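You operate a simulated robot arm through the tools that you are given. There is no shell and no other tool.

The job below is to be done with a simulated two-armed robot. You get a single attempt, and the scene is never put back.

TASK
Clamp the line guide at Large and run the three large cakes to the gate.
Fine: press Stop and turn the line switch off. Where these are worked on the way, their far stop is far enough and under half their travel is too little: line switch.

It is judged by the outcome, as a careful person would: the job done as asked, and still so three seconds after it is handed in. It fails if anything else is knocked over, pushed out of place, dropped, spilled or broken.

THE ROBOT
Two 7-joint arms with fingered hands on one trunk that stands fixed in place. Base frame: the origin is at the foot of the trunk, x ahead of it, y to its left, z up. Units: mm, degrees, N and s.
The left shoulder is at [60, 166, 977], the right one opposite. With the tool pointing down near the work surface each hand reaches from about 340 to 860 mm from the base axis, measured 20 degrees to its own side. Payload 5 kg a hand.
Tool frame (each hand has its own): the origin (TCP) lies between the finger pads and is the grasp point; the fingertips stand 32 mm ahead of it; z points along the fingers, y is the line along which they close. The gripper opens to 160 mm; its body begins 89 mm behind the TCP. The gripper is a hand of 3 fingers: y runs from the thumb to the fingers, the wrist lies at [0, 0, -267] in the tool frame, and closing takes about 1.5 s.
Orientation is that of the tool frame in the base frame, as [roll, pitch, yaw] about the fixed x, y, z axes, in that order (R = Rz(yaw) Ry(pitch) Rx(roll)). With the fingers straight down and closing along the base's y, the tool's x points along the base's -x, its y along +y and its z along -z.

THE INTERFACE
- The arms move only by the tool jog_arm. It takes "left_steps", "right_steps" or both (then of equal length, played together; a hand with none holds still); each is a list of rows, each a list of 6 numbers: the shift along the tool's x, y, z in mm, then the turn, a rotation vector about the tool's x, y, z in degrees. In form: [[dx, dy, dz, wx, wy, wz], ...]. A call has 1 to 20 rows; each row shifts and turns the commanded pose from where the row before left it, along the tool's axes as they then stand. "left_gripper" and "right_gripper" are, for a hand that has rows, the finger opening in mm, from 0 to 160, set as the call begins (left out, the last holds). A row lasts 0.2 s, in which the tool goes at most 50 mm and 8.6 degrees; a call with a longer step from one row to the next is refused whole, and so is a gripper value outside its range. A pose out of reach is approached as far as the arm can. The call stops where the force on the tool passes 40 N (or 10 N more than at its start, if that is more) or the arm is blocked; 0.2 s more then pass. The fingers move at their own pace (about 45 mm/s each) and stop on an object; they squeeze with about 33 N. The grip force told is the motor's: it shows also when the fingers shut on nothing. Time passes only in rows, and 0.2 s behind the last, so rows that do not move let the fingers close. The reply holds the time, the measured pose of the TCP, the force on the tool along the base axes, the opening and the grip force, in the units named above and with some noise, with the torque about the TCP (base axes, N m) and any sound that the robot's microphone picked up, and new pictures: "show" is both (left out), scene, wrist or none (wrist: the cameras of the hands that moved).
- Cameras (640 x 400 px; columns grow to the right, rows downward): "scene" is now at [47.5, -52.4, 1648.4]; the picture's right is [-0.57, -0.82, -0.00], its down [-0.35, 0.24, -0.91] and it looks along [0.74, -0.52, -0.42] (base axes); focal length 310 px, centre (320, 200). "left" rides on the left gripper at [-65, -4, -116] in its tool frame; the picture's right is [0.06, -1.00, 0.00], its down [0.87, 0.06, -0.49] and it looks along [0.49, 0.03, 0.87] (tool axes); focal length 261 px, centre (320, 200). "right" rides on the right gripper at [65, -4, -116] in its tool frame; the picture's right is [0.06, 1.00, 0.00], its down [-0.87, 0.05, -0.49] and it looks along [-0.49, 0.03, 0.87] (tool axes); focal length 261 px, centre (320, 200). There is no depth. A picture from a camera that has moved, and an enlarged one, comes with that camera's place and axes in the base frame and with its lens.
- lift_body(by): slides the trunk up (or, below 0, down) by that many mm; the arms and the scene camera ride with it, the base frame stays. It gives what a move gives, with no picture.
- move_fingers(finger1, finger2, thumb_bend, hand): sets how far each is bent, from 0 (flat) to 1 (curled in); at 0.3 the hand is open as for a grip, at 0.7 the pads meet at the TCP. One left out holds its place. A second passes; each finger stops where it meets its share of the squeeze, and holds until it gets a number again. A gripper value or a shape takes the hand back. It gives what a move gives, with no picture; readings hold the bend of each and the force on the fingers (four entries, about 0 where the hand has none), thumb and palm.
- set_grasp(shape, hand): the hand has 3 fingers and takes this shape, open, in about a second: jaw (thumb against the fingers, like two jaws); tri (thumb and two fingers); tip (a fingertip pinch); poke (one finger out to press); point (the index stretched); flat (the hand flat); cup (the hand cupped); fist (a fist). The gripper value then closes the fingers along that shape, each until it touches; the sizes above hold for jaw. It gives what a move gives, with no picture.
- head_to(pan, tilt): turns the head with the scene camera to pan (to the left, within 86 degrees either way) and tilt (down, from -29 to 69), counted from straight ahead of the robot. It gives what a move gives, and a new picture of the scene camera.
- zoom(camera, box): a new picture of the part [left, top, right, bottom] of that camera's present view, enlarged. No time passes.
- hand_in(): hands the job in; it is judged then, once.

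Nothing tells you positions but the pictures and the camera data. Unless the task says otherwise, let go and move clear before handing in.

The tools are called after "Call:" as a command line: name --argument value ..., lists and objects as JSON in quotes. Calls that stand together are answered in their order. jog_arm: Moves the arms, as the interface text tells. Its arguments: {"type":"object","properties":{"left_steps":{"type":"array","items":{"type":"array","items":{"type":"number"}}},"left_gripper":{"type":"number"},"right_steps":{"type":"array","items":{"type":"array","items":{"type":"number"}}},"right_gripper":{"type":"number"},"show":{"type":"string","enum":["both","scene","wrist","none"]}},"required":[]} The other tools are called the same way: lift_body (by) moves the trunk up or down; set_grasp (shape, hand) gives the hand a shape; move_fingers (finger1, finger2, thumb_bend, hand) moves the fingers one by one; head_to (pan, tilt) turns the head that bears the scene camera; zoom (camera, box) takes an enlarged picture of a part of a camera's view; hand_in () hands the job in.

At the start:

```text
clock: 0.0
left_tool_pos: [449.5, -18.8, 1365.1]
left_orientation: [-180.0, 0.0, -179.9]
left_contact_force: [0.8, 0.1, 0.3]
left_ft_torque: [0.0, 0.04, -0.03]
left_grip_width: 159.7
left_grasp_force: 0.1
left_shape: jaw
left_bend: [0.3, 0.3, 0.3]
left_finger forces: [0.0, 0.1, 0.0, 0.0, 0.0, 0.0]
right_tool_pos: [277.4, -353.9, 1433.5]
right_orientation: [180.0, 0.0, -180.0]
right_contact_force: [0.4, 0.0, -0.6]
right_ft_torque: [0.01, 0.0, 0.01]
right_grip_width: 160.0
right_grasp_force: 0.1
right_shape: jaw
right_bend: [0.3, 0.3, 0.3]
right_finger forces: [0.1, 0.1, 0.0, 0.0, 0.1, 0.0]
trunk travel left (down, up): [-525.0, 65.0]
head pan, tilt (commanded): [-35.1, 25.1]
```

scene: 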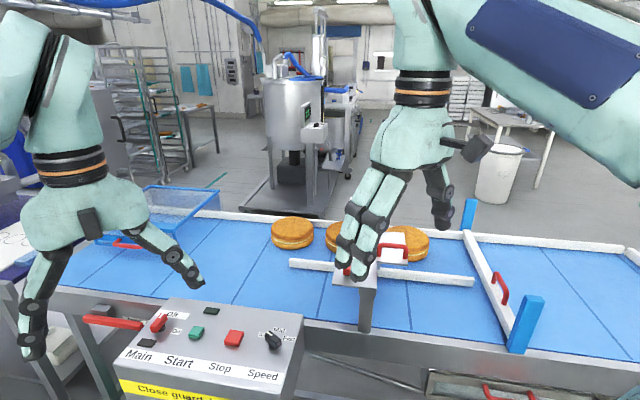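
right: 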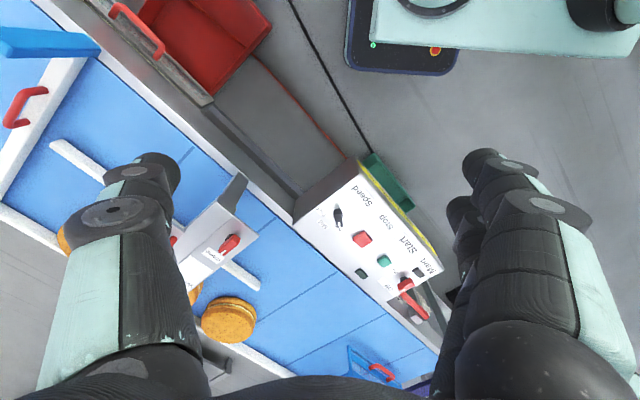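
left: 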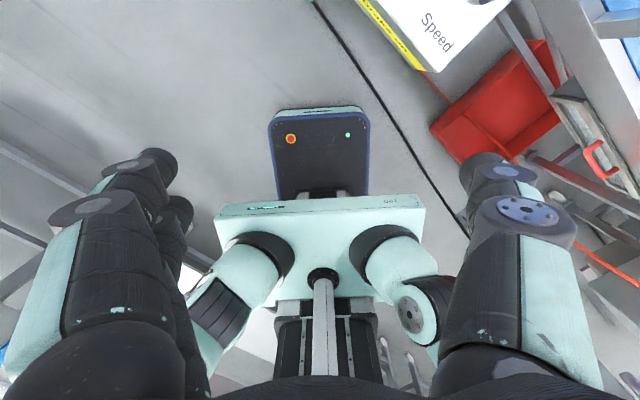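

I see a conveyor line with a control panel (Main, Start, Stop, Speed), a guide rail with a clamp, cakes and a gate to the right. I'll look closer before moving.

Call:
zoom --camera "scene" --box '[70, 280, 330, 400]'

Call:
zoom --camera "scene" --box '[250, 190, 560, 370]'

Call:
zoom --camera "right" --box '[160, 150, 460, 340]'

Call:
head_to --pan -35 --tilt 50

```text
2.46 times, centred on (200, 340) of scene
camera zoom: at [47.5, -52.4, 1648.4], right [-0.57, -0.82, 0.0], down [-0.35, 0.24, -0.91], along [0.74, -0.52, -0.42], focal length 764 px, centre (615, -145)
```

zoom: 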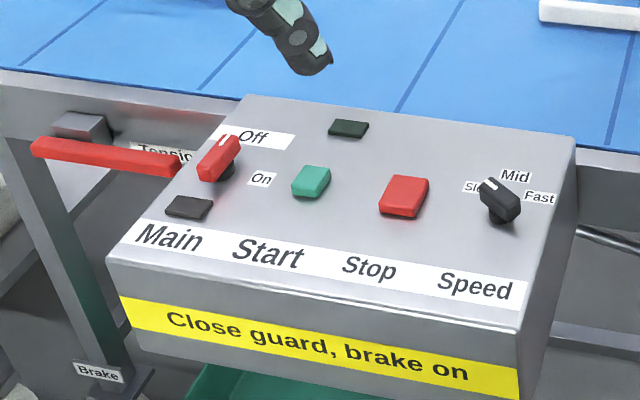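

```text
2.06 times, centred on (405, 280) of scene
camera zoom: at [47.5, -52.4, 1648.4], right [-0.57, -0.82, 0.0], down [-0.35, 0.24, -0.91], along [0.74, -0.52, -0.42], focal length 640 px, centre (144, 35)
```

zoom: 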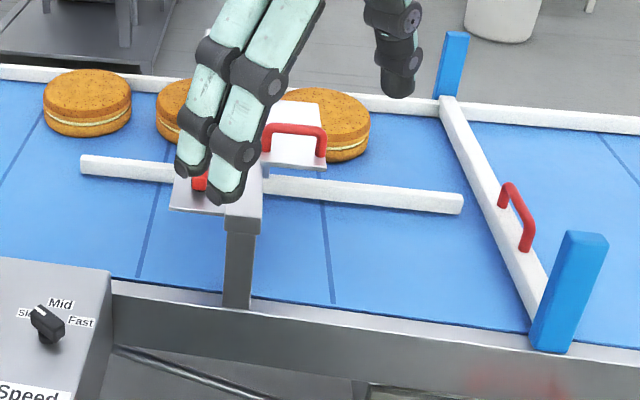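

```text
2.11 times, centred on (310, 245) of right
camera zoom: at [211.5, -358.4, 1549.2], right [-0.06, 1.0, 0.0], down [0.87, 0.05, 0.49], along [0.49, 0.03, -0.87], focal length 549 px, centre (341, 105)
```

zoom: 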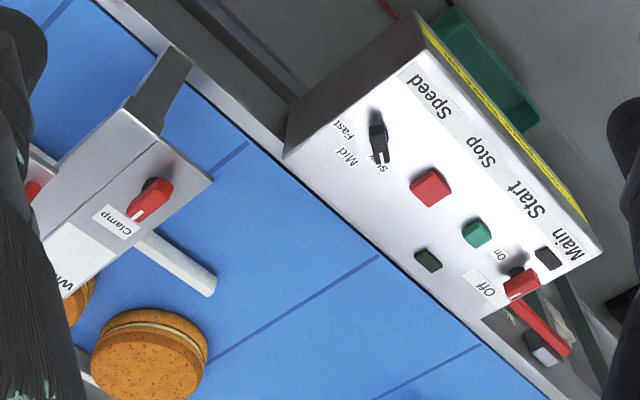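

```text
clock: 0.9
left_tool_pos: [450.5, -19.5, 1364.4]
left_orientation: [180.0, 0.0, -180.0]
left_contact_force: [0.5, -0.1, 0.9]
left_ft_torque: [-0.02, 0.0, 0.02]
left_grip_width: 159.9
left_grasp_force: 0.1
left_shape: jaw
left_bend: [0.3, 0.3, 0.3]
left_finger forces: [0.0, 0.0, 0.0, 0.0, 0.1, 0.1]
right_tool_pos: [278.8, -354.0, 1433.8]
right_orientation: [180.0, 0.1, 180.0]
right_contact_force: [0.6, 0.5, -0.2]
right_ft_torque: [-0.01, 0.0, -0.01]
right_grip_width: 159.9
right_grasp_force: 0.0
right_shape: jaw
right_bend: [0.3, 0.3, 0.3]
right_finger forces: [0.1, 0.0, 0.0, 0.1, 0.0, 0.0]
trunk travel left (down, up): [-525.0, 65.0]
head pan, tilt (commanded): [-35.0, 50.0]
camera scene: at [35.3, -43.6, 1611.1], right [-0.57, -0.82, 0.0], down [-0.63, 0.44, -0.64], along [0.53, -0.37, -0.77], focal length 310 px, centre (320, 200)
```

scene: 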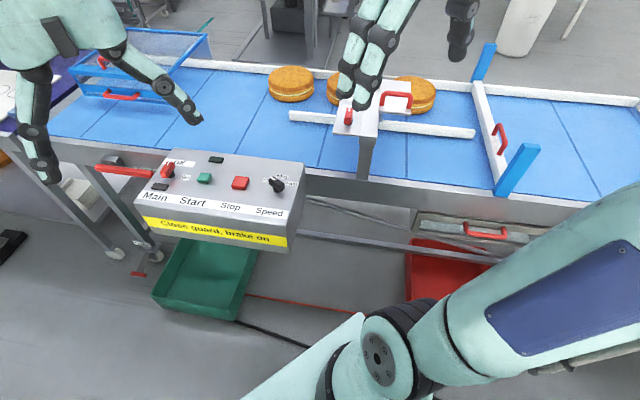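

The panel sits around x 670–835, y -50 to -210, z about 950, and the belt runs diagonally behind it. I'll take closer looks at the guard, the levers, the guide and the gate.

Call:
zoom --camera "scene" --box '[40, 130, 200, 290]'

Call:
zoom --camera "scene" --box '[60, 20, 240, 130]'

Call:
zoom --camera "scene" --box '[400, 190, 560, 290]'

Call:
zoom --camera "scene" --box '[280, 60, 450, 170]'

Call:
zoom --camera "right" --box '[170, 170, 280, 330]'

Call:
zoom --camera "right" --box '[320, 200, 460, 400]'

```text
2.50 times, centred on (120, 210) of scene
camera zoom: at [35.3, -43.6, 1611.1], right [-0.57, -0.82, 0.0], down [-0.63, 0.44, -0.64], along [0.53, -0.37, -0.77], focal length 775 px, centre (820, 175)
```

zoom: 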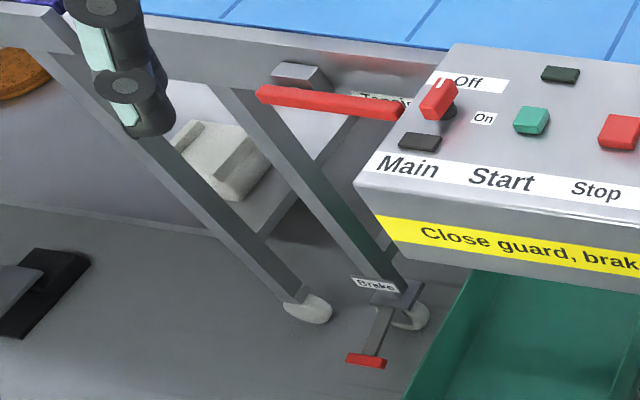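

```text
3.56 times, centred on (150, 75) of scene
camera zoom: at [35.3, -43.6, 1611.1], right [-0.57, -0.82, 0.0], down [-0.63, 0.44, -0.64], along [0.53, -0.37, -0.77], focal length 1103 px, centre (924, 644)
```

zoom: 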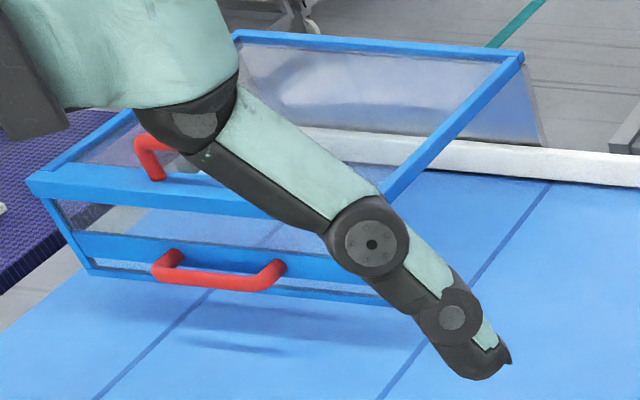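

```text
4.00 times, centred on (480, 240) of scene
camera zoom: at [35.3, -43.6, 1611.1], right [-0.57, -0.82, 0.0], down [-0.63, 0.44, -0.64], along [0.53, -0.37, -0.77], focal length 1241 px, centre (-320, 40)
```

zoom: 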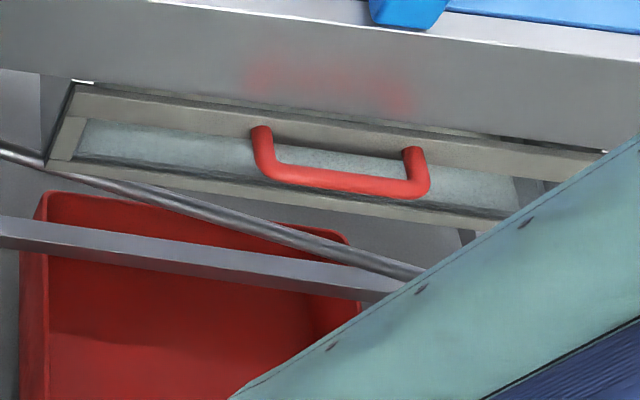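

```text
3.64 times, centred on (365, 115) of scene
camera zoom: at [35.3, -43.6, 1611.1], right [-0.57, -0.82, 0.0], down [-0.63, 0.44, -0.64], along [0.53, -0.37, -0.77], focal length 1128 px, centre (156, 509)
```

zoom: 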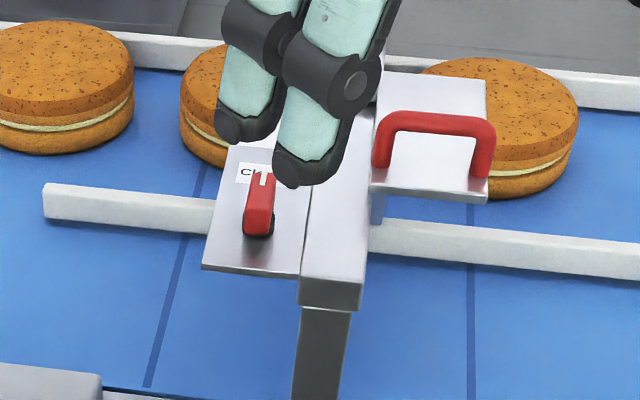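

```text
2.50 times, centred on (225, 250) of right
camera zoom: at [211.5, -358.4, 1549.2], right [-0.06, 1.0, 0.0], down [0.87, 0.05, 0.49], along [0.49, 0.03, -0.87], focal length 652 px, centre (558, 75)
```

zoom: 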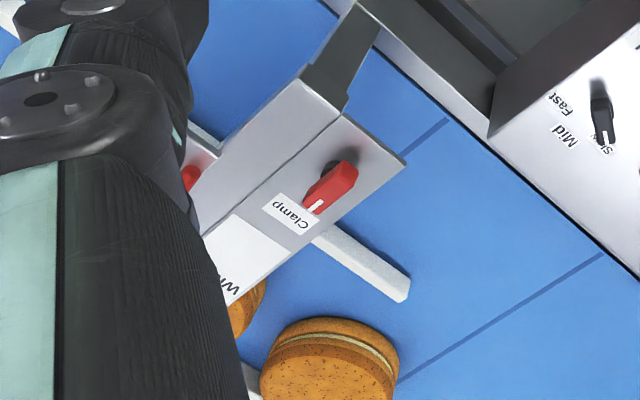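

```text
2.00 times, centred on (390, 300) of right
camera zoom: at [211.5, -358.4, 1549.2], right [-0.06, 1.0, 0.0], down [0.87, 0.05, 0.49], along [0.49, 0.03, -0.87], focal length 521 px, centre (180, 0)
```

zoom: 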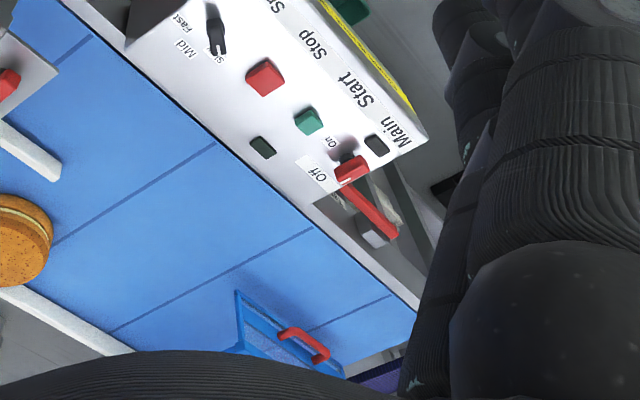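

The hands block the view of the guide and guard. I'll move both outward and look again.

Call:
jog_arm --left_steps '[[0, 40, 0, 0, 0, 0], [0, 40, 0, 0, 0, 0], [0, 40, 0, 0, 0, 0], [0, 40, 0, 0, 0, 0], [0, 40, 0, 0, 0, 0], [0, 40, 0, 0, 0, 0], [0, 40, 0, 0, 0, 0], [0, 40, 0, 0, 0, 0]]' --right_steps '[[10, -35, 10, 0, 0, 0], [10, -35, 10, 0, 0, 0], [10, -35, 10, 0, 0, 0], [10, -35, 10, 0, 0, 0], [10, -35, 10, 0, 0, 0], [10, -35, 10, 0, 0, 0], [10, -35, 10, 0, 0, 0], [10, -35, 10, 0, 0, 0]]' --show "both"

```text
clock: 2.7
left_tool_pos: [449.5, 302.1, 1364.1]
left_orientation: [-179.9, -0.2, -180.0]
left_contact_force: [0.0, 0.6, -0.6]
left_ft_torque: [-0.09, 0.05, 0.01]
left_grip_width: 159.7
left_grasp_force: 0.1
left_shape: jaw
left_bend: [0.3, 0.3, 0.3]
left_finger forces: [0.1, 0.1, 0.0, 0.1, 0.0, 0.1]
right_tool_pos: [230.1, -618.4, 1336.2]
right_orientation: [-179.9, 0.0, -180.0]
right_contact_force: [0.9, 1.4, 0.6]
right_ft_torque: [-0.04, -0.02, 0.0]
right_grip_width: 160.0
right_grasp_force: 0.0
right_shape: jaw
right_bend: [0.3, 0.3, 0.3]
right_finger forces: [0.1, 0.0, 0.1, 0.0, 0.0, 0.0]
right hand out of reach, approached as far as the arm can: row 6, 7, 8
trunk travel left (down, up): [-525.0, 65.0]
head pan, tilt (commanded): [-35.0, 50.0]
camera scene: at [36.2, -41.5, 1611.1], right [-0.57, -0.82, 0.0], down [-0.63, 0.44, -0.64], along [0.53, -0.37, -0.77], focal length 310 px, centre (320, 200)
camera right: at [162.8, -622.0, 1451.6], right [-0.06, 1.0, 0.0], down [0.87, 0.06, 0.49], along [0.49, 0.03, -0.87], focal length 261 px, centre (320, 200)
camera left: at [515.9, 298.5, 1479.5], right [-0.06, -1.0, 0.0], down [-0.87, 0.06, 0.49], along [-0.49, 0.03, -0.87], focal length 261 px, centre (320, 200)
```

scene: 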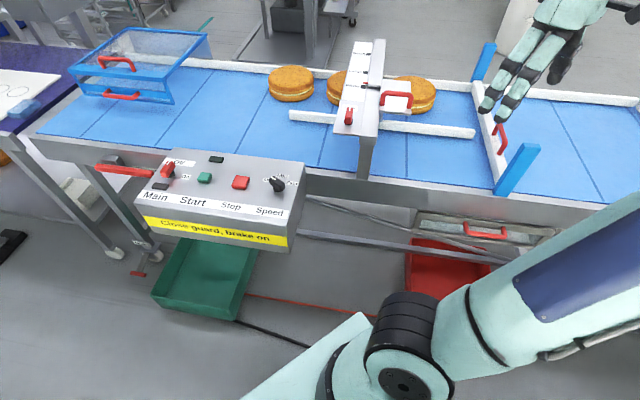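
right: 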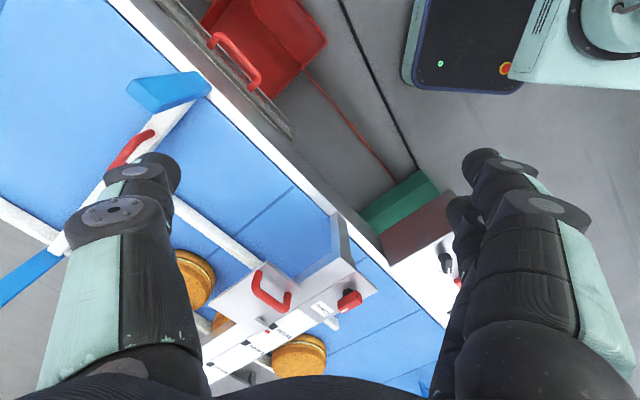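
left: 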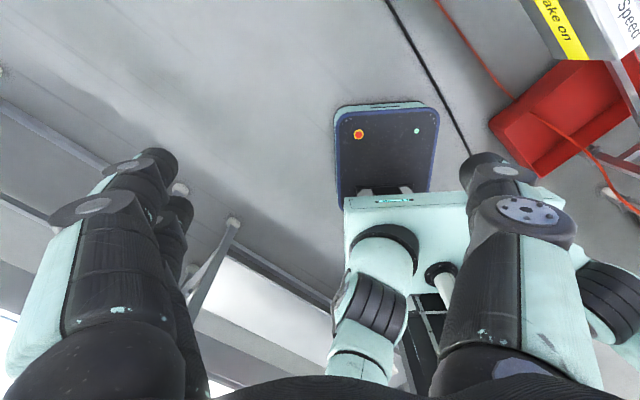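

Call:
zoom --camera "scene" --box '[270, 30, 470, 190]'

Call:
zoom --camera "right" --box '[160, 240, 400, 400]'

Call:
zoom --camera "scene" --box '[60, 20, 230, 120]'

Call:
zoom --camera "scene" --box '[320, 30, 420, 130]'

Call:
zoom --camera "right" --box '[200, 270, 300, 390]'

```text
2.50 times, centred on (370, 110) of scene
camera zoom: at [36.2, -41.5, 1611.1], right [-0.57, -0.82, 0.0], down [-0.63, 0.44, -0.64], along [0.53, -0.37, -0.77], focal length 775 px, centre (195, 425)
```

zoom: 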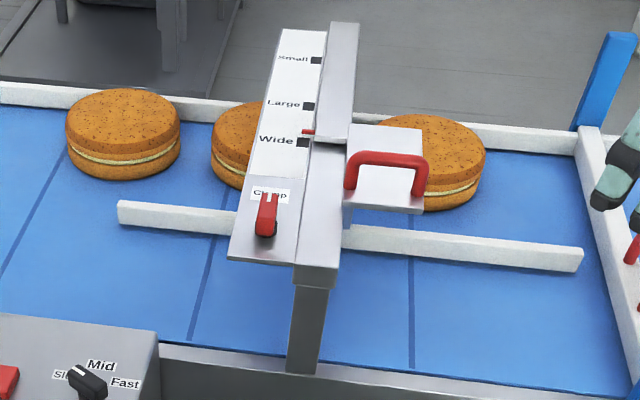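

```text
2.50 times, centred on (280, 320) of right
camera zoom: at [162.8, -622.0, 1451.6], right [-0.06, 1.0, 0.0], down [0.87, 0.06, 0.49], along [0.49, 0.03, -0.87], focal length 652 px, centre (420, -100)
```

zoom: 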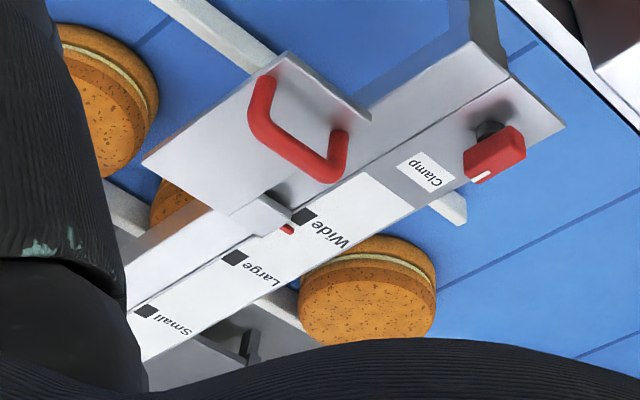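

```text
3.76 times, centred on (145, 70) of scene
camera zoom: at [36.2, -41.5, 1611.1], right [-0.57, -0.82, 0.0], down [-0.63, 0.44, -0.64], along [0.53, -0.37, -0.77], focal length 1168 px, centre (979, 689)
```

zoom: 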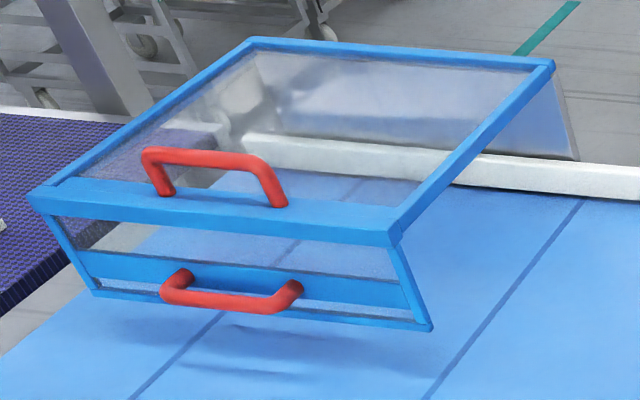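

```text
4.00 times, centred on (370, 80) of scene
camera zoom: at [36.2, -41.5, 1611.1], right [-0.57, -0.82, 0.0], down [-0.63, 0.44, -0.64], along [0.53, -0.37, -0.77], focal length 1241 px, centre (120, 680)
```

zoom: 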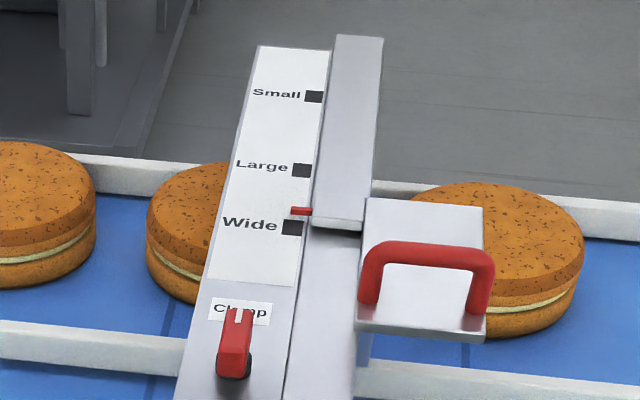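

```text
3.33 times, centred on (250, 330) of right
camera zoom: at [162.8, -622.0, 1451.6], right [-0.06, 1.0, 0.0], down [0.87, 0.06, 0.49], along [0.49, 0.03, -0.87], focal length 869 px, centre (553, -233)
```

zoom: 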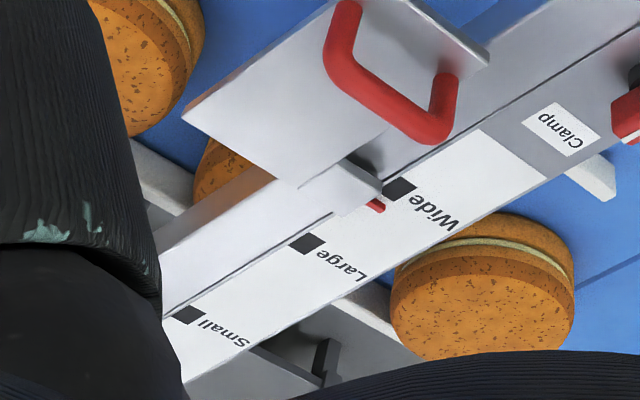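

The guide pointer stands near Wide, about 70 mm short of Large, at roughly [739, -710, 1071]. The carriage handle is near [575, -691, 1117] and the clamp knob near [598, -533, 1095]. I'll raise the trunk for reach and look at the knobs more closely.

Call:
lift_body --by 65

Call:
head_to --pan -40 --tilt 35

Call:
zoom --camera "scene" --box '[300, 140, 420, 260]'

Call:
zoom --camera "scene" --box '[150, 250, 350, 375]'

```text
clock: 3.7
left_tool_pos: [449.5, 299.9, 1431.2]
left_orientation: [-179.9, 0.0, -179.8]
left_contact_force: [0.3, -0.3, 0.1]
left_ft_torque: [0.0, 0.01, -0.01]
left_grip_width: 159.9
left_grasp_force: 0.1
left_shape: jaw
left_bend: [0.3, 0.3, 0.3]
left_finger forces: [0.1, 0.0, 0.0, 0.0, 0.1, 0.1]
right_tool_pos: [229.3, -619.7, 1400.4]
right_orientation: [179.9, -0.1, -180.0]
right_contact_force: [0.5, 0.5, 0.2]
right_ft_torque: [-0.02, 0.01, 0.0]
right_grip_width: 159.8
right_grasp_force: 0.1
right_shape: jaw
right_bend: [0.3, 0.3, 0.3]
right_finger forces: [0.0, 0.0, 0.1, 0.1, 0.0, 0.1]
trunk travel left (down, up): [-590.0, 0.0]
head pan, tilt (commanded): [-35.0, 50.0]
```

```text
clock: 4.5
left_tool_pos: [449.3, 300.4, 1431.0]
left_orientation: [-179.9, 0.0, -179.9]
left_contact_force: [-0.8, 0.9, 0.3]
left_ft_torque: [-0.03, 0.03, 0.02]
left_grip_width: 159.8
left_grasp_force: 0.1
left_shape: jaw
left_bend: [0.3, 0.3, 0.3]
left_finger forces: [0.0, 0.0, 0.1, 0.1, 0.0, 0.0]
right_tool_pos: [228.3, -618.7, 1400.1]
right_orientation: [-180.0, -0.1, 180.0]
right_contact_force: [0.0, 1.2, -0.1]
right_ft_torque: [-0.02, -0.01, -0.02]
right_grip_width: 160.3
right_grasp_force: 0.0
right_shape: jaw
right_bend: [0.3, 0.3, 0.3]
right_finger forces: [0.0, 0.1, 0.0, 0.1, 0.1, 0.0]
trunk travel left (down, up): [-590.0, 0.0]
head pan, tilt (commanded): [-40.0, 35.0]
camera scene: at [39.6, -55.8, 1697.7], right [-0.64, -0.77, 0.0], down [-0.44, 0.37, -0.82], along [0.63, -0.53, -0.57], focal length 310 px, centre (320, 200)
```

scene: 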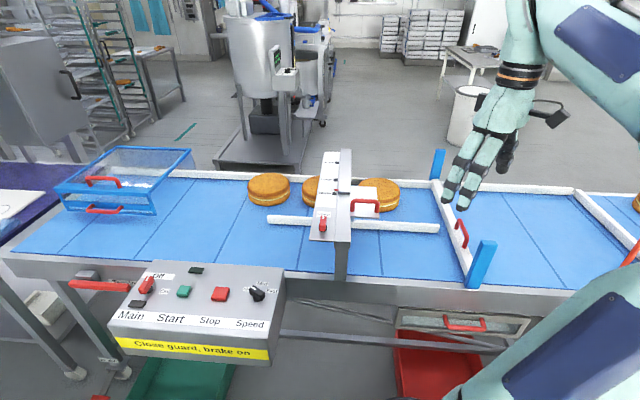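

```text
3.33 times, centred on (360, 200) of scene
camera zoom: at [39.6, -55.8, 1697.7], right [-0.64, -0.77, 0.0], down [-0.44, 0.37, -0.82], along [0.63, -0.53, -0.57], focal length 1034 px, centre (187, 200)
```

zoom: 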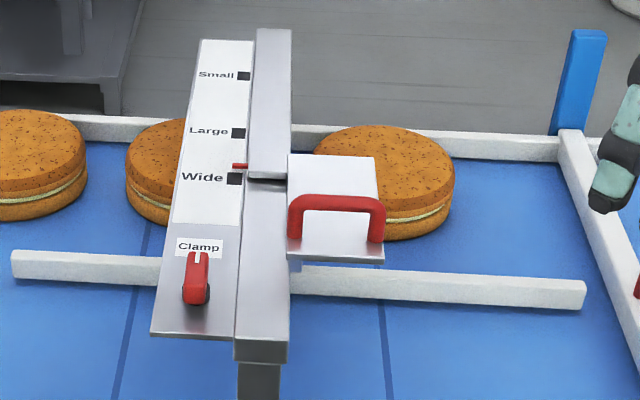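

```text
3.20 times, centred on (250, 312) of scene
camera zoom: at [39.6, -55.8, 1697.7], right [-0.64, -0.77, 0.0], down [-0.44, 0.37, -0.82], along [0.63, -0.53, -0.57], focal length 992 px, centre (544, -160)
```

zoom: 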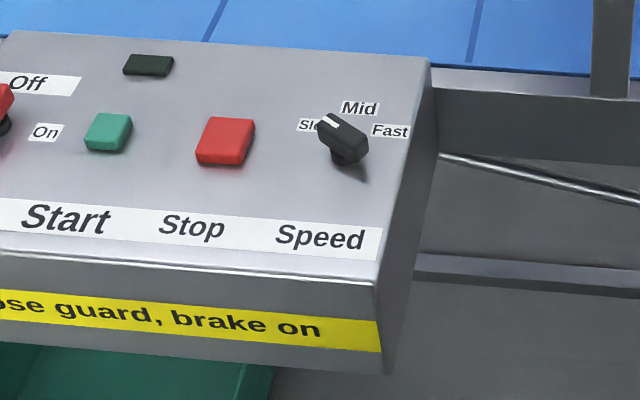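

The clamp knob's mark points at its "Clamp" label, and Speed points to Slow. I'll turn the right hand 45° to line up across the belt and tilt it forward, ready to take the carriage handle.

Call:
jog_arm --right_steps '[[-40, 0, 0, 0, 0, 0], [-40, 0, 0, 0, 0, 0], [-40, 0, 0, 0, 0, -7.5], [-40, 0, 0, 0, 0, -7.5], [0, 0, 0, 0, 0, -7.5], [0, 0, 0, 0, 0, -7.5], [0, 0, 0, 0, 0, -7.5], [0, 0, 0, 0, 0, -7.5], [0, 0, 0, 7.5, 0, 0], [0, 0, 0, 7.5, 0, 0], [0, 0, 0, 7.5, 0, 0], [0, 0, 0, 7.5, 0, 0]]' --right_gripper 70 --show "both"

```text
clock: 7.1
left_tool_pos: [449.0, 299.2, 1430.6]
left_orientation: [-180.0, 0.1, -179.9]
left_contact_force: [-0.3, -0.2, -1.2]
left_ft_torque: [0.03, -0.04, 0.03]
left_grip_width: 160.0
left_grasp_force: 0.1
left_shape: jaw
left_bend: [0.3, 0.3, 0.3]
left_finger forces: [0.0, 0.0, 0.0, 0.0, 0.0, 0.0]
right_tool_pos: [380.0, -523.7, 1350.4]
right_orientation: [-151.4, 1.1, -147.2]
right_contact_force: [0.5, -1.0, 0.5]
right_ft_torque: [0.02, 0.02, 0.01]
right_grip_width: 70.0
right_grasp_force: 0.0
right_shape: jaw
right_bend: [0.73, 0.73, 0.7]
right_finger forces: [0.0, 0.0, 0.0, 0.1, 0.0, 0.0]
right hand out of reach, approached as far as the arm can: row 3, 4, 5, 6, 7, 8
trunk travel left (down, up): [-590.0, 0.0]
head pan, tilt (commanded): [-40.0, 35.0]
camera scene: at [39.4, -56.6, 1697.7], right [-0.64, -0.77, 0.0], down [-0.44, 0.37, -0.82], along [0.63, -0.53, -0.57], focal length 310 px, centre (320, 200)
camera right: at [294.6, -516.2, 1452.4], right [-0.52, 0.71, -0.48], down [0.57, 0.7, 0.42], along [0.64, -0.05, -0.77], focal length 261 px, centre (320, 200)
```

scene: 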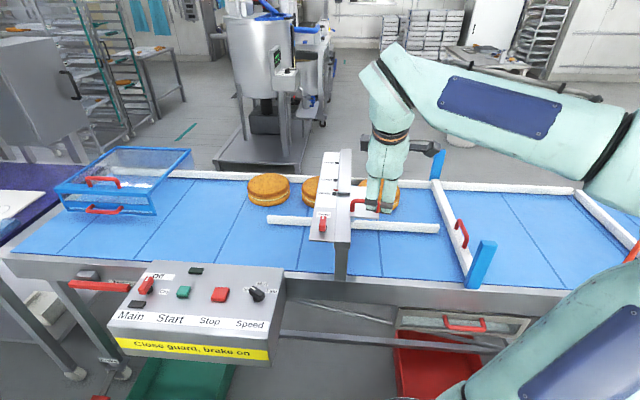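
right: 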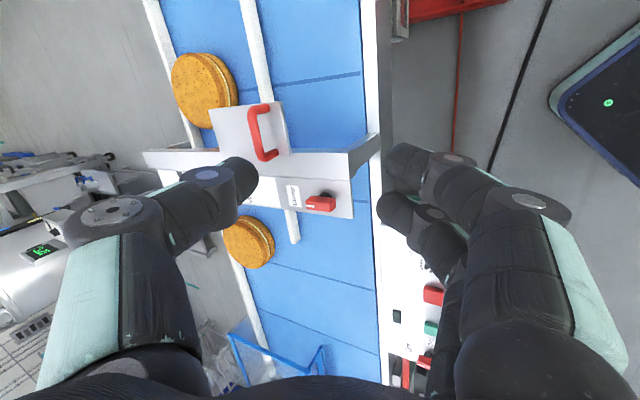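

The arm hit its reach limit partway through the turn, so I'll check where the pose settles.

Call:
jog_arm --right_steps '[[0, 0, 0, 0, 0, 0], [0, 0, 0, 0, 0, 0]]' --show "none"

```text
clock: 7.7
left_tool_pos: [449.5, 300.0, 1430.5]
left_orientation: [179.9, 0.0, -179.9]
left_contact_force: [0.3, 0.0, -0.5]
left_ft_torque: [0.0, 0.0, 0.01]
left_grip_width: 159.9
left_grasp_force: 0.1
left_shape: jaw
left_bend: [0.3, 0.3, 0.3]
left_finger forces: [0.0, 0.0, 0.0, 0.0, 0.0, 0.0]
right_tool_pos: [380.2, -523.6, 1350.4]
right_orientation: [-151.4, 0.9, -147.0]
right_contact_force: [-0.9, -0.1, -1.1]
right_ft_torque: [0.03, 0.01, 0.04]
right_grip_width: 69.9
right_grasp_force: 0.1
right_shape: jaw
right_bend: [0.73, 0.73, 0.7]
right_finger forces: [0.1, 0.0, 0.1, 0.0, 0.0, 0.0]
trunk travel left (down, up): [-590.0, 0.0]
head pan, tilt (commanded): [-40.0, 35.0]
```

The pose holds at the reached point. I'll finish the yaw to 45° and move to a pre-grasp point above the handle.

Call:
jog_arm --right_steps '[[0, 0, 0, 0.7, -2.9, -5.3], [0, 0, 0, 0.7, -2.9, -5.3], [-2.8, -18.5, 37.7, 0, 0, 0], [-2.8, -18.5, 37.7, 0, 0, 0], [-2.8, -18.5, 37.7, 0, 0, 0], [-2.8, -18.5, 37.7, 0, 0, 0], [-2.8, -18.5, 37.7, 0, 0, 0], [-2.8, -18.5, 37.7, 0, 0, 0]]' --show "both"

```text
clock: 9.5
left_tool_pos: [451.0, 297.8, 1431.0]
left_orientation: [180.0, 0.0, -180.0]
left_contact_force: [0.4, 0.7, 0.3]
left_ft_torque: [-0.01, 0.04, 0.01]
left_grip_width: 160.0
left_grasp_force: 0.2
left_shape: jaw
left_bend: [0.3, 0.3, 0.3]
left_finger forces: [0.0, 0.1, 0.1, 0.0, 0.1, 0.1]
right_tool_pos: [542.1, -660.1, 1210.4]
right_orientation: [-149.9, 0.8, -135.1]
right_contact_force: [0.3, 0.0, -0.9]
right_ft_torque: [0.0, 0.02, -0.01]
right_grip_width: 70.1
right_grasp_force: 0.1
right_shape: jaw
right_bend: [0.73, 0.73, 0.7]
right_finger forces: [0.1, 0.0, 0.0, 0.1, 0.1, 0.0]
trunk travel left (down, up): [-590.0, 0.0]
head pan, tilt (commanded): [-40.0, 35.0]
camera scene: at [41.1, -57.2, 1697.6], right [-0.64, -0.77, 0.0], down [-0.44, 0.37, -0.82], along [0.63, -0.53, -0.57], focal length 310 px, centre (320, 200)
camera right: at [455.8, -668.9, 1310.2], right [-0.65, 0.57, -0.5], down [0.4, 0.82, 0.41], along [0.65, 0.06, -0.76], focal length 261 px, centre (320, 200)
```

scene: 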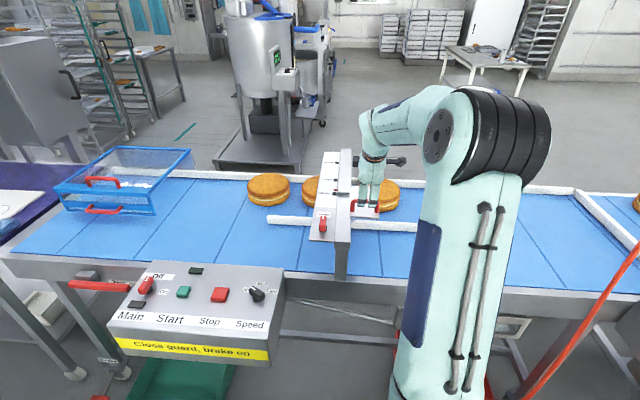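
right: 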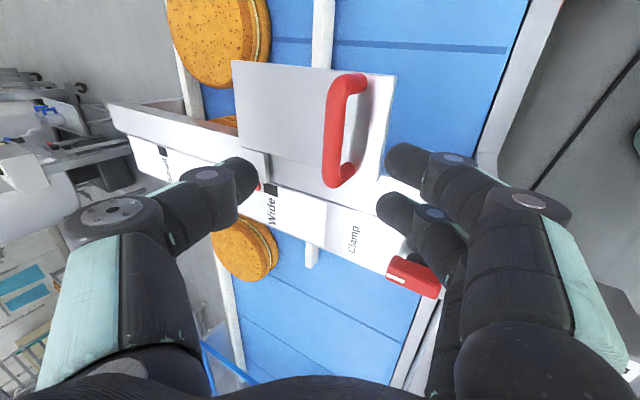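

Call:
zoom --camera "right" --box '[220, 50, 420, 220]'

Call:
zoom --camera "scene" --box '[300, 140, 420, 260]'

```text
2.35 times, centred on (320, 135) of right
camera zoom: at [455.8, -668.9, 1310.2], right [-0.65, 0.57, -0.5], down [0.4, 0.82, 0.41], along [0.65, 0.06, -0.76], focal length 613 px, centre (320, 353)
```

zoom: 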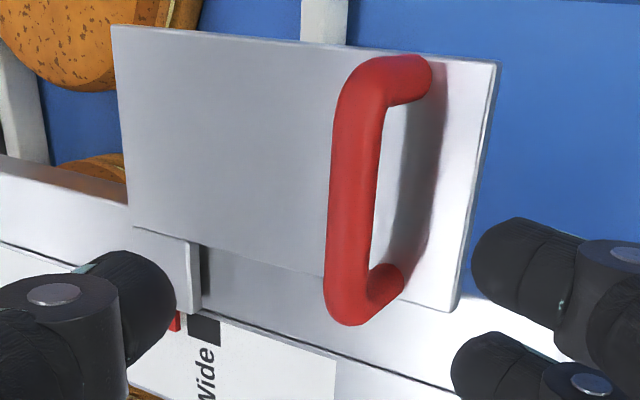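

```text
3.33 times, centred on (360, 200) of scene
camera zoom: at [41.1, -57.2, 1697.6], right [-0.64, -0.77, 0.0], down [-0.44, 0.37, -0.82], along [0.63, -0.53, -0.57], focal length 1034 px, centre (187, 200)
```

zoom: 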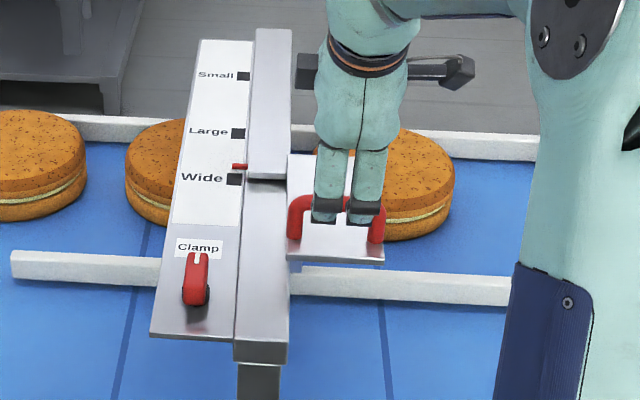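

The handle bar sits about 100 mm ahead of the grasp point, slightly offset. I'll centre on it with the fingers at 50 mm and descend in two steps.

Call:
jog_arm --right_steps '[[5, 6, 0, 0, 0, 0], [4, 5, 0, 0, 0, 0], [0, 0, 25, 0, 0, 0], [0, 0, 25, 0, 0, 0]]' --right_gripper 54 --show "wrist"

Call:
zoom --camera "right" --box '[200, 60, 460, 260]'

Call:
zoom --camera "scene" --box '[300, 140, 420, 260]'

```text
clock: 10.5
left_tool_pos: [449.6, 299.4, 1430.8]
left_orientation: [-180.0, 0.0, -179.9]
left_contact_force: [0.0, 0.6, 0.6]
left_ft_torque: [0.0, 0.06, 0.0]
left_grip_width: 159.9
left_grasp_force: 0.1
left_shape: jaw
left_bend: [0.3, 0.3, 0.3]
left_finger forces: [0.1, 0.1, 0.0, 0.1, 0.1, 0.0]
right_tool_pos: [547.1, -675.5, 1161.3]
right_orientation: [-149.9, 0.9, -135.1]
right_contact_force: [0.4, -0.7, 0.0]
right_ft_torque: [-0.03, -0.05, -0.01]
right_grip_width: 54.5
right_grasp_force: 0.0
right_shape: jaw
right_bend: [0.73, 0.73, 0.7]
right_finger forces: [0.0, 0.0, 0.1, 0.0, 0.0, 0.0]
trunk travel left (down, up): [-590.0, 0.0]
head pan, tilt (commanded): [-40.0, 35.0]
camera right: at [460.6, -683.7, 1261.6], right [-0.65, 0.57, -0.5], down [0.4, 0.82, 0.41], along [0.65, 0.06, -0.76], focal length 261 px, centre (320, 200)
```

right: 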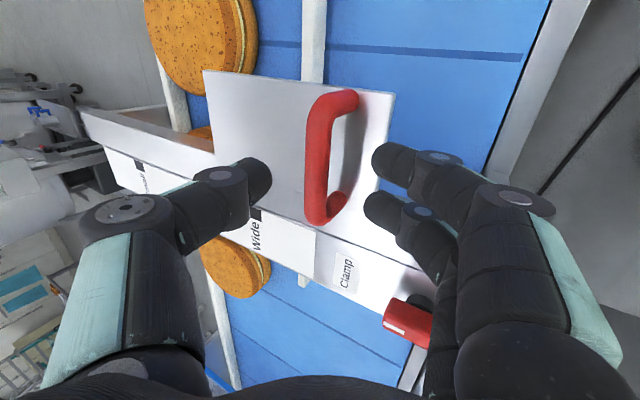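

```text
2.00 times, centred on (330, 160) of right
camera zoom: at [460.6, -683.7, 1261.6], right [-0.65, 0.57, -0.5], down [0.4, 0.82, 0.41], along [0.65, 0.06, -0.76], focal length 521 px, centre (300, 280)
```

zoom: 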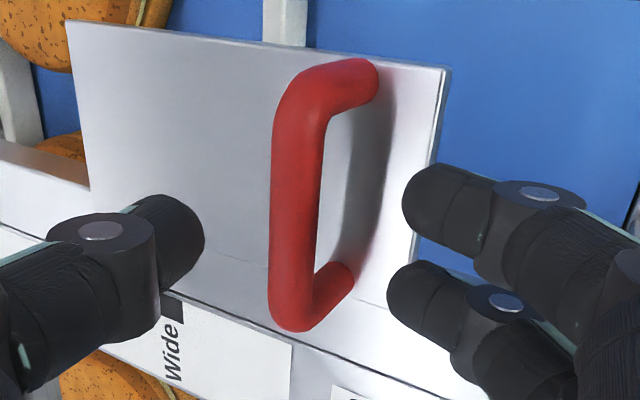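

```text
3.33 times, centred on (360, 200) of scene
camera zoom: at [39.8, -56.4, 1697.8], right [-0.64, -0.77, 0.0], down [-0.44, 0.37, -0.82], along [0.63, -0.53, -0.57], focal length 1034 px, centre (187, 200)
```

zoom: 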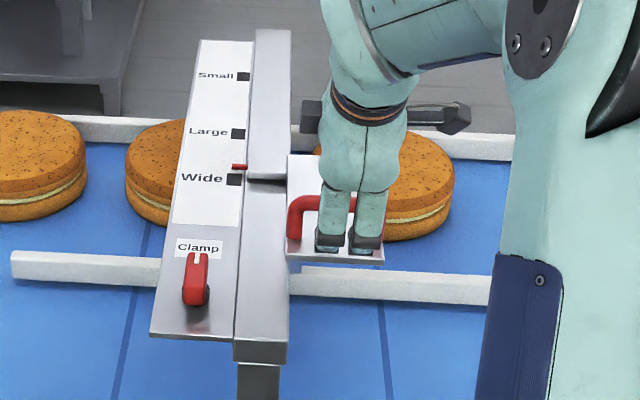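

Call:
jog_arm --right_steps '[[2, 0, 15, 0, 0, 0], [2, 0, 15, 0, 0, 0], [0, 0, 12, 0, 0, 0]]' --show "wrist"

Call:
zoom --camera "right" --box '[200, 60, 460, 260]'

Call:
zoom --camera "scene" --box '[300, 140, 420, 260]'

```text
clock: 11.3
left_tool_pos: [448.3, 301.4, 1430.3]
left_orientation: [-179.9, 0.1, 180.0]
left_contact_force: [0.5, 1.2, -0.7]
left_ft_torque: [0.02, 0.03, 0.0]
left_grip_width: 160.0
left_grasp_force: 0.1
left_shape: jaw
left_bend: [0.3, 0.3, 0.3]
left_finger forces: [0.1, 0.1, 0.0, 0.0, 0.0, 0.1]
right_tool_pos: [558.4, -691.1, 1130.2]
right_orientation: [-149.6, 1.0, -135.1]
right_contact_force: [-2.3, 3.1, 14.2]
right_ft_torque: [0.17, 0.29, -0.04]
right_grip_width: 51.9
right_grasp_force: 0.1
right_shape: jaw
right_bend: [0.75, 0.75, 0.7]
right_finger forces: [7.8, 7.0, 0.0, 0.0, 0.1, 0.0]
trunk travel left (down, up): [-590.0, 0.0]
head pan, tilt (commanded): [-40.0, 35.0]
camera right: at [471.6, -699.9, 1229.1], right [-0.65, 0.57, -0.51], down [0.4, 0.82, 0.41], along [0.65, 0.06, -0.76], focal length 261 px, centre (320, 200)
```

right: 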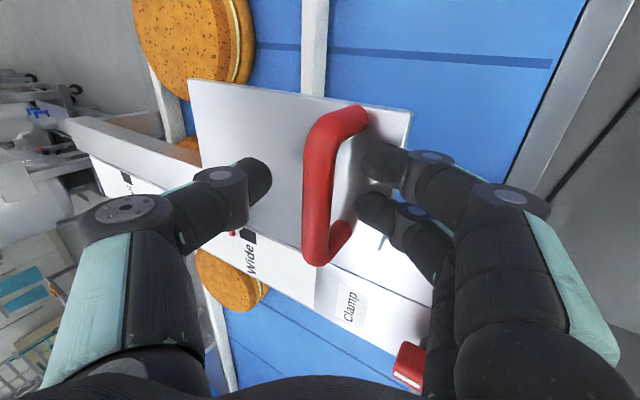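

```text
2.00 times, centred on (330, 160) of right
camera zoom: at [471.6, -699.9, 1229.1], right [-0.65, 0.57, -0.51], down [0.4, 0.82, 0.41], along [0.65, 0.06, -0.76], focal length 521 px, centre (300, 280)
```

zoom: 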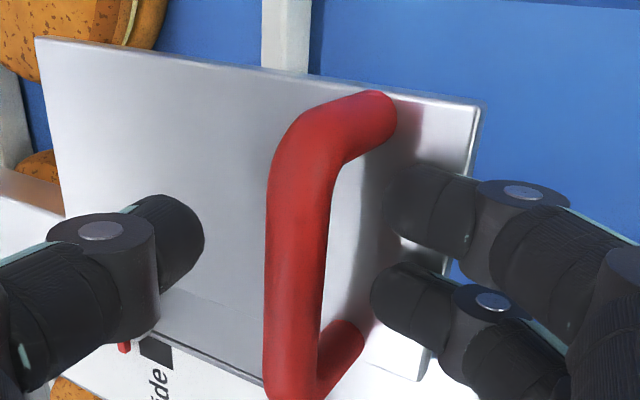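

```text
3.33 times, centred on (360, 200) of scene
camera zoom: at [38.2, -54.1, 1698.2], right [-0.64, -0.77, 0.0], down [-0.44, 0.37, -0.82], along [0.63, -0.53, -0.57], focal length 1034 px, centre (187, 200)
```

zoom: 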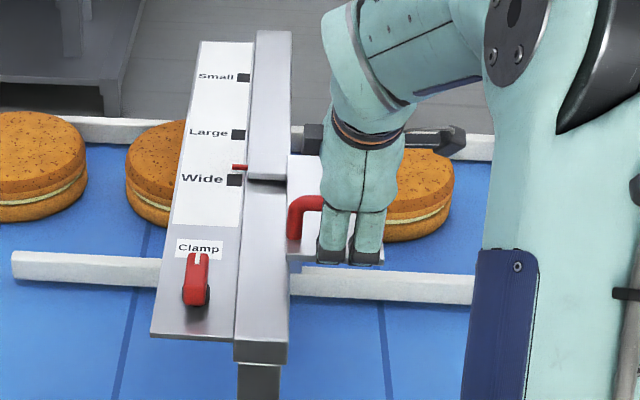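

The fingertips just touch the carriage plate. I'll back off slightly and close on the bar.

Call:
jog_arm --right_steps '[[0, 0, -6, 0, 0, 0], [0, 0, 0, 0, 0, 0], [0, 0, 0, 0, 0, 0], [0, 0, 0, 0, 0, 0], [0, 0, 0, 0, 0, 0]]' --right_gripper 5 --show "wrist"

Call:
zoom --camera "scene" --box '[300, 140, 420, 260]'

```text
clock: 12.5
left_tool_pos: [449.5, 299.0, 1432.6]
left_orientation: [-180.0, 0.0, -179.9]
left_contact_force: [0.7, -0.1, -1.2]
left_ft_torque: [0.01, 0.01, -0.01]
left_grip_width: 159.9
left_grasp_force: 0.1
left_shape: jaw
left_bend: [0.3, 0.3, 0.3]
left_finger forces: [0.0, 0.1, 0.1, 0.0, 0.0, 0.1]
right_tool_pos: [557.6, -690.6, 1130.2]
right_orientation: [-149.9, 0.8, -135.0]
right_contact_force: [1.2, -1.7, 1.1]
right_ft_torque: [-0.01, -0.01, 0.02]
right_grip_width: 5.7
right_grasp_force: 0.1
right_shape: jaw
right_bend: [0.71, 0.71, 0.7]
right_finger forces: [0.3, 0.0, 0.0, 0.0, 2.1, 0.1]
trunk travel left (down, up): [-590.0, 0.0]
head pan, tilt (commanded): [-40.0, 35.0]
camera right: at [470.2, -698.7, 1231.2], right [-0.65, 0.57, -0.5], down [0.4, 0.82, 0.41], along [0.65, 0.06, -0.76], focal length 261 px, centre (320, 200)
```

right: 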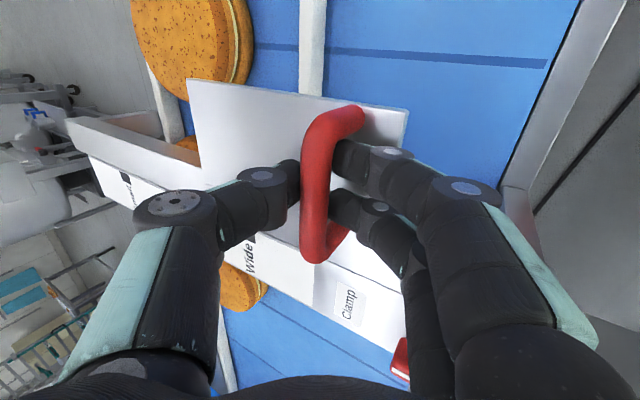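

```text
3.33 times, centred on (360, 200) of scene
camera zoom: at [39.8, -56.1, 1697.7], right [-0.64, -0.77, 0.0], down [-0.44, 0.37, -0.82], along [0.63, -0.53, -0.57], focal length 1034 px, centre (187, 200)
```

zoom: 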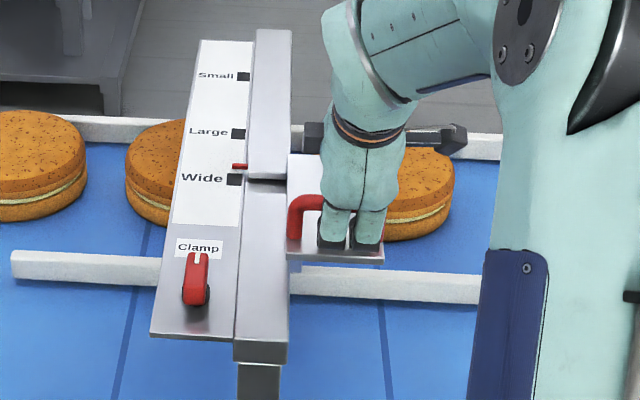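

Call:
jog_arm --right_steps '[[0, 0, 2, 0, 0, 0], [0, 0, 0, 0, 0, 0], [0, 0, 0, 0, 0, 0], [0, 0, 0, 0, 0, 0]]' --right_gripper 0 --show "wrist"

Call:
zoom --camera "right" --box '[200, 80, 460, 280]'

```text
clock: 13.5
left_tool_pos: [451.4, 299.7, 1430.7]
left_orientation: [180.0, 0.0, -180.0]
left_contact_force: [-0.1, -0.6, 0.2]
left_ft_torque: [0.0, 0.04, 0.02]
left_grip_width: 159.8
left_grasp_force: 0.1
left_shape: jaw
left_bend: [0.3, 0.3, 0.3]
left_finger forces: [0.0, 0.0, 0.0, 0.0, 0.0, 0.0]
right_tool_pos: [557.5, -690.5, 1126.7]
right_orientation: [-150.1, 0.7, -135.0]
right_contact_force: [2.1, 0.6, -11.3]
right_ft_torque: [0.03, 0.01, 0.0]
right_grip_width: 0.2
right_grasp_force: 32.8
right_shape: jaw
right_bend: [0.7, 0.67, 0.73]
right_finger forces: [13.4, 14.5, 0.1, 0.1, 22.3, 0.0]
trunk travel left (down, up): [-590.0, 0.0]
head pan, tilt (commanded): [-40.0, 35.0]
camera right: at [471.8, -699.4, 1227.7], right [-0.65, 0.57, -0.5], down [0.4, 0.82, 0.41], along [0.64, 0.07, -0.76], focal length 261 px, centre (320, 200)
```

right: 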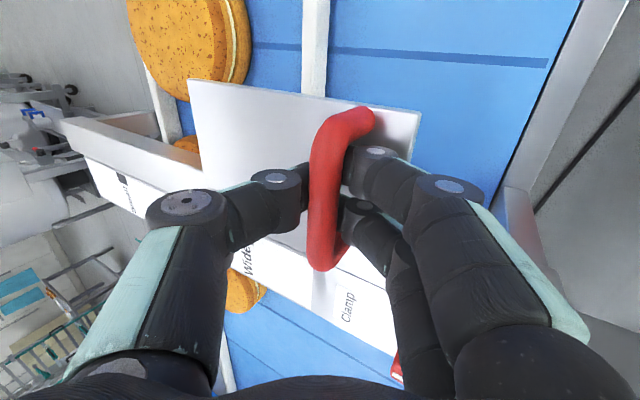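

```text
2.00 times, centred on (330, 180) of right
camera zoom: at [471.8, -699.4, 1227.7], right [-0.65, 0.57, -0.5], down [0.4, 0.82, 0.41], along [0.64, 0.07, -0.76], focal length 521 px, centre (300, 240)
```

zoom: 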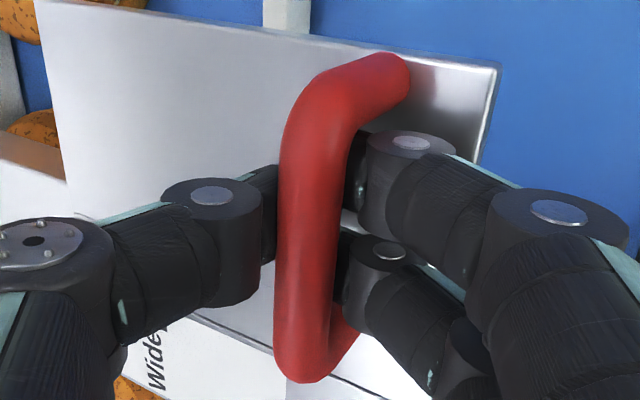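

The fingers have closed around the bar. I'll push the carriage away from the robot by about 20 mm to see whether it slides.

Call:
jog_arm --right_steps '[[0, -4.3, 2.5, 0, 0, 0], [0, -4.3, 2.5, 0, 0, 0], [0, -4.3, 2.5, 0, 0, 0], [0, -4.3, 2.5, 0, 0, 0]]' --show "none"

Call:
zoom --camera "scene" --box '[300, 140, 420, 260]'

```text
clock: 14.5
left_tool_pos: [450.4, 299.0, 1431.2]
left_orientation: [-180.0, 0.1, -180.0]
left_contact_force: [1.1, -0.2, -0.4]
left_ft_torque: [0.03, 0.01, 0.02]
left_grip_width: 159.9
left_grasp_force: 0.0
left_shape: jaw
left_bend: [0.3, 0.3, 0.3]
left_finger forces: [0.0, 0.0, 0.0, 0.1, 0.1, 0.1]
right_tool_pos: [573.0, -704.9, 1128.1]
right_orientation: [-150.0, 0.9, -135.1]
right_contact_force: [1.2, 3.4, -17.7]
right_ft_torque: [0.05, 0.02, -0.02]
right_grip_width: 0.2
right_grasp_force: 33.1
right_shape: jaw
right_bend: [0.7, 0.66, 0.73]
right_finger forces: [15.5, 16.5, 0.0, 0.1, 21.4, 0.1]
trunk travel left (down, up): [-590.0, 0.0]
head pan, tilt (commanded): [-40.0, 35.0]
```

```text
3.33 times, centred on (360, 200) of scene
camera zoom: at [41.4, -56.9, 1697.6], right [-0.64, -0.77, 0.0], down [-0.44, 0.37, -0.82], along [0.63, -0.53, -0.57], focal length 1034 px, centre (187, 200)
```

zoom: 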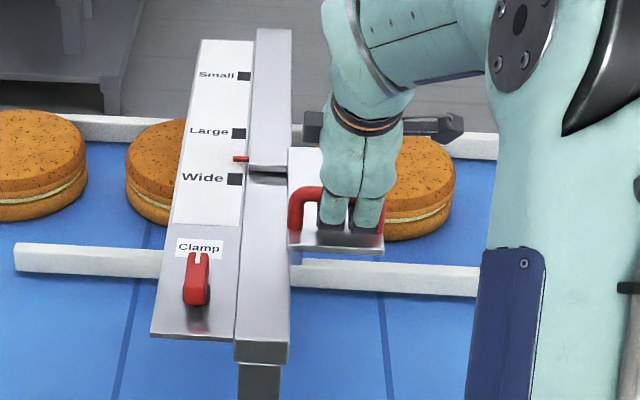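

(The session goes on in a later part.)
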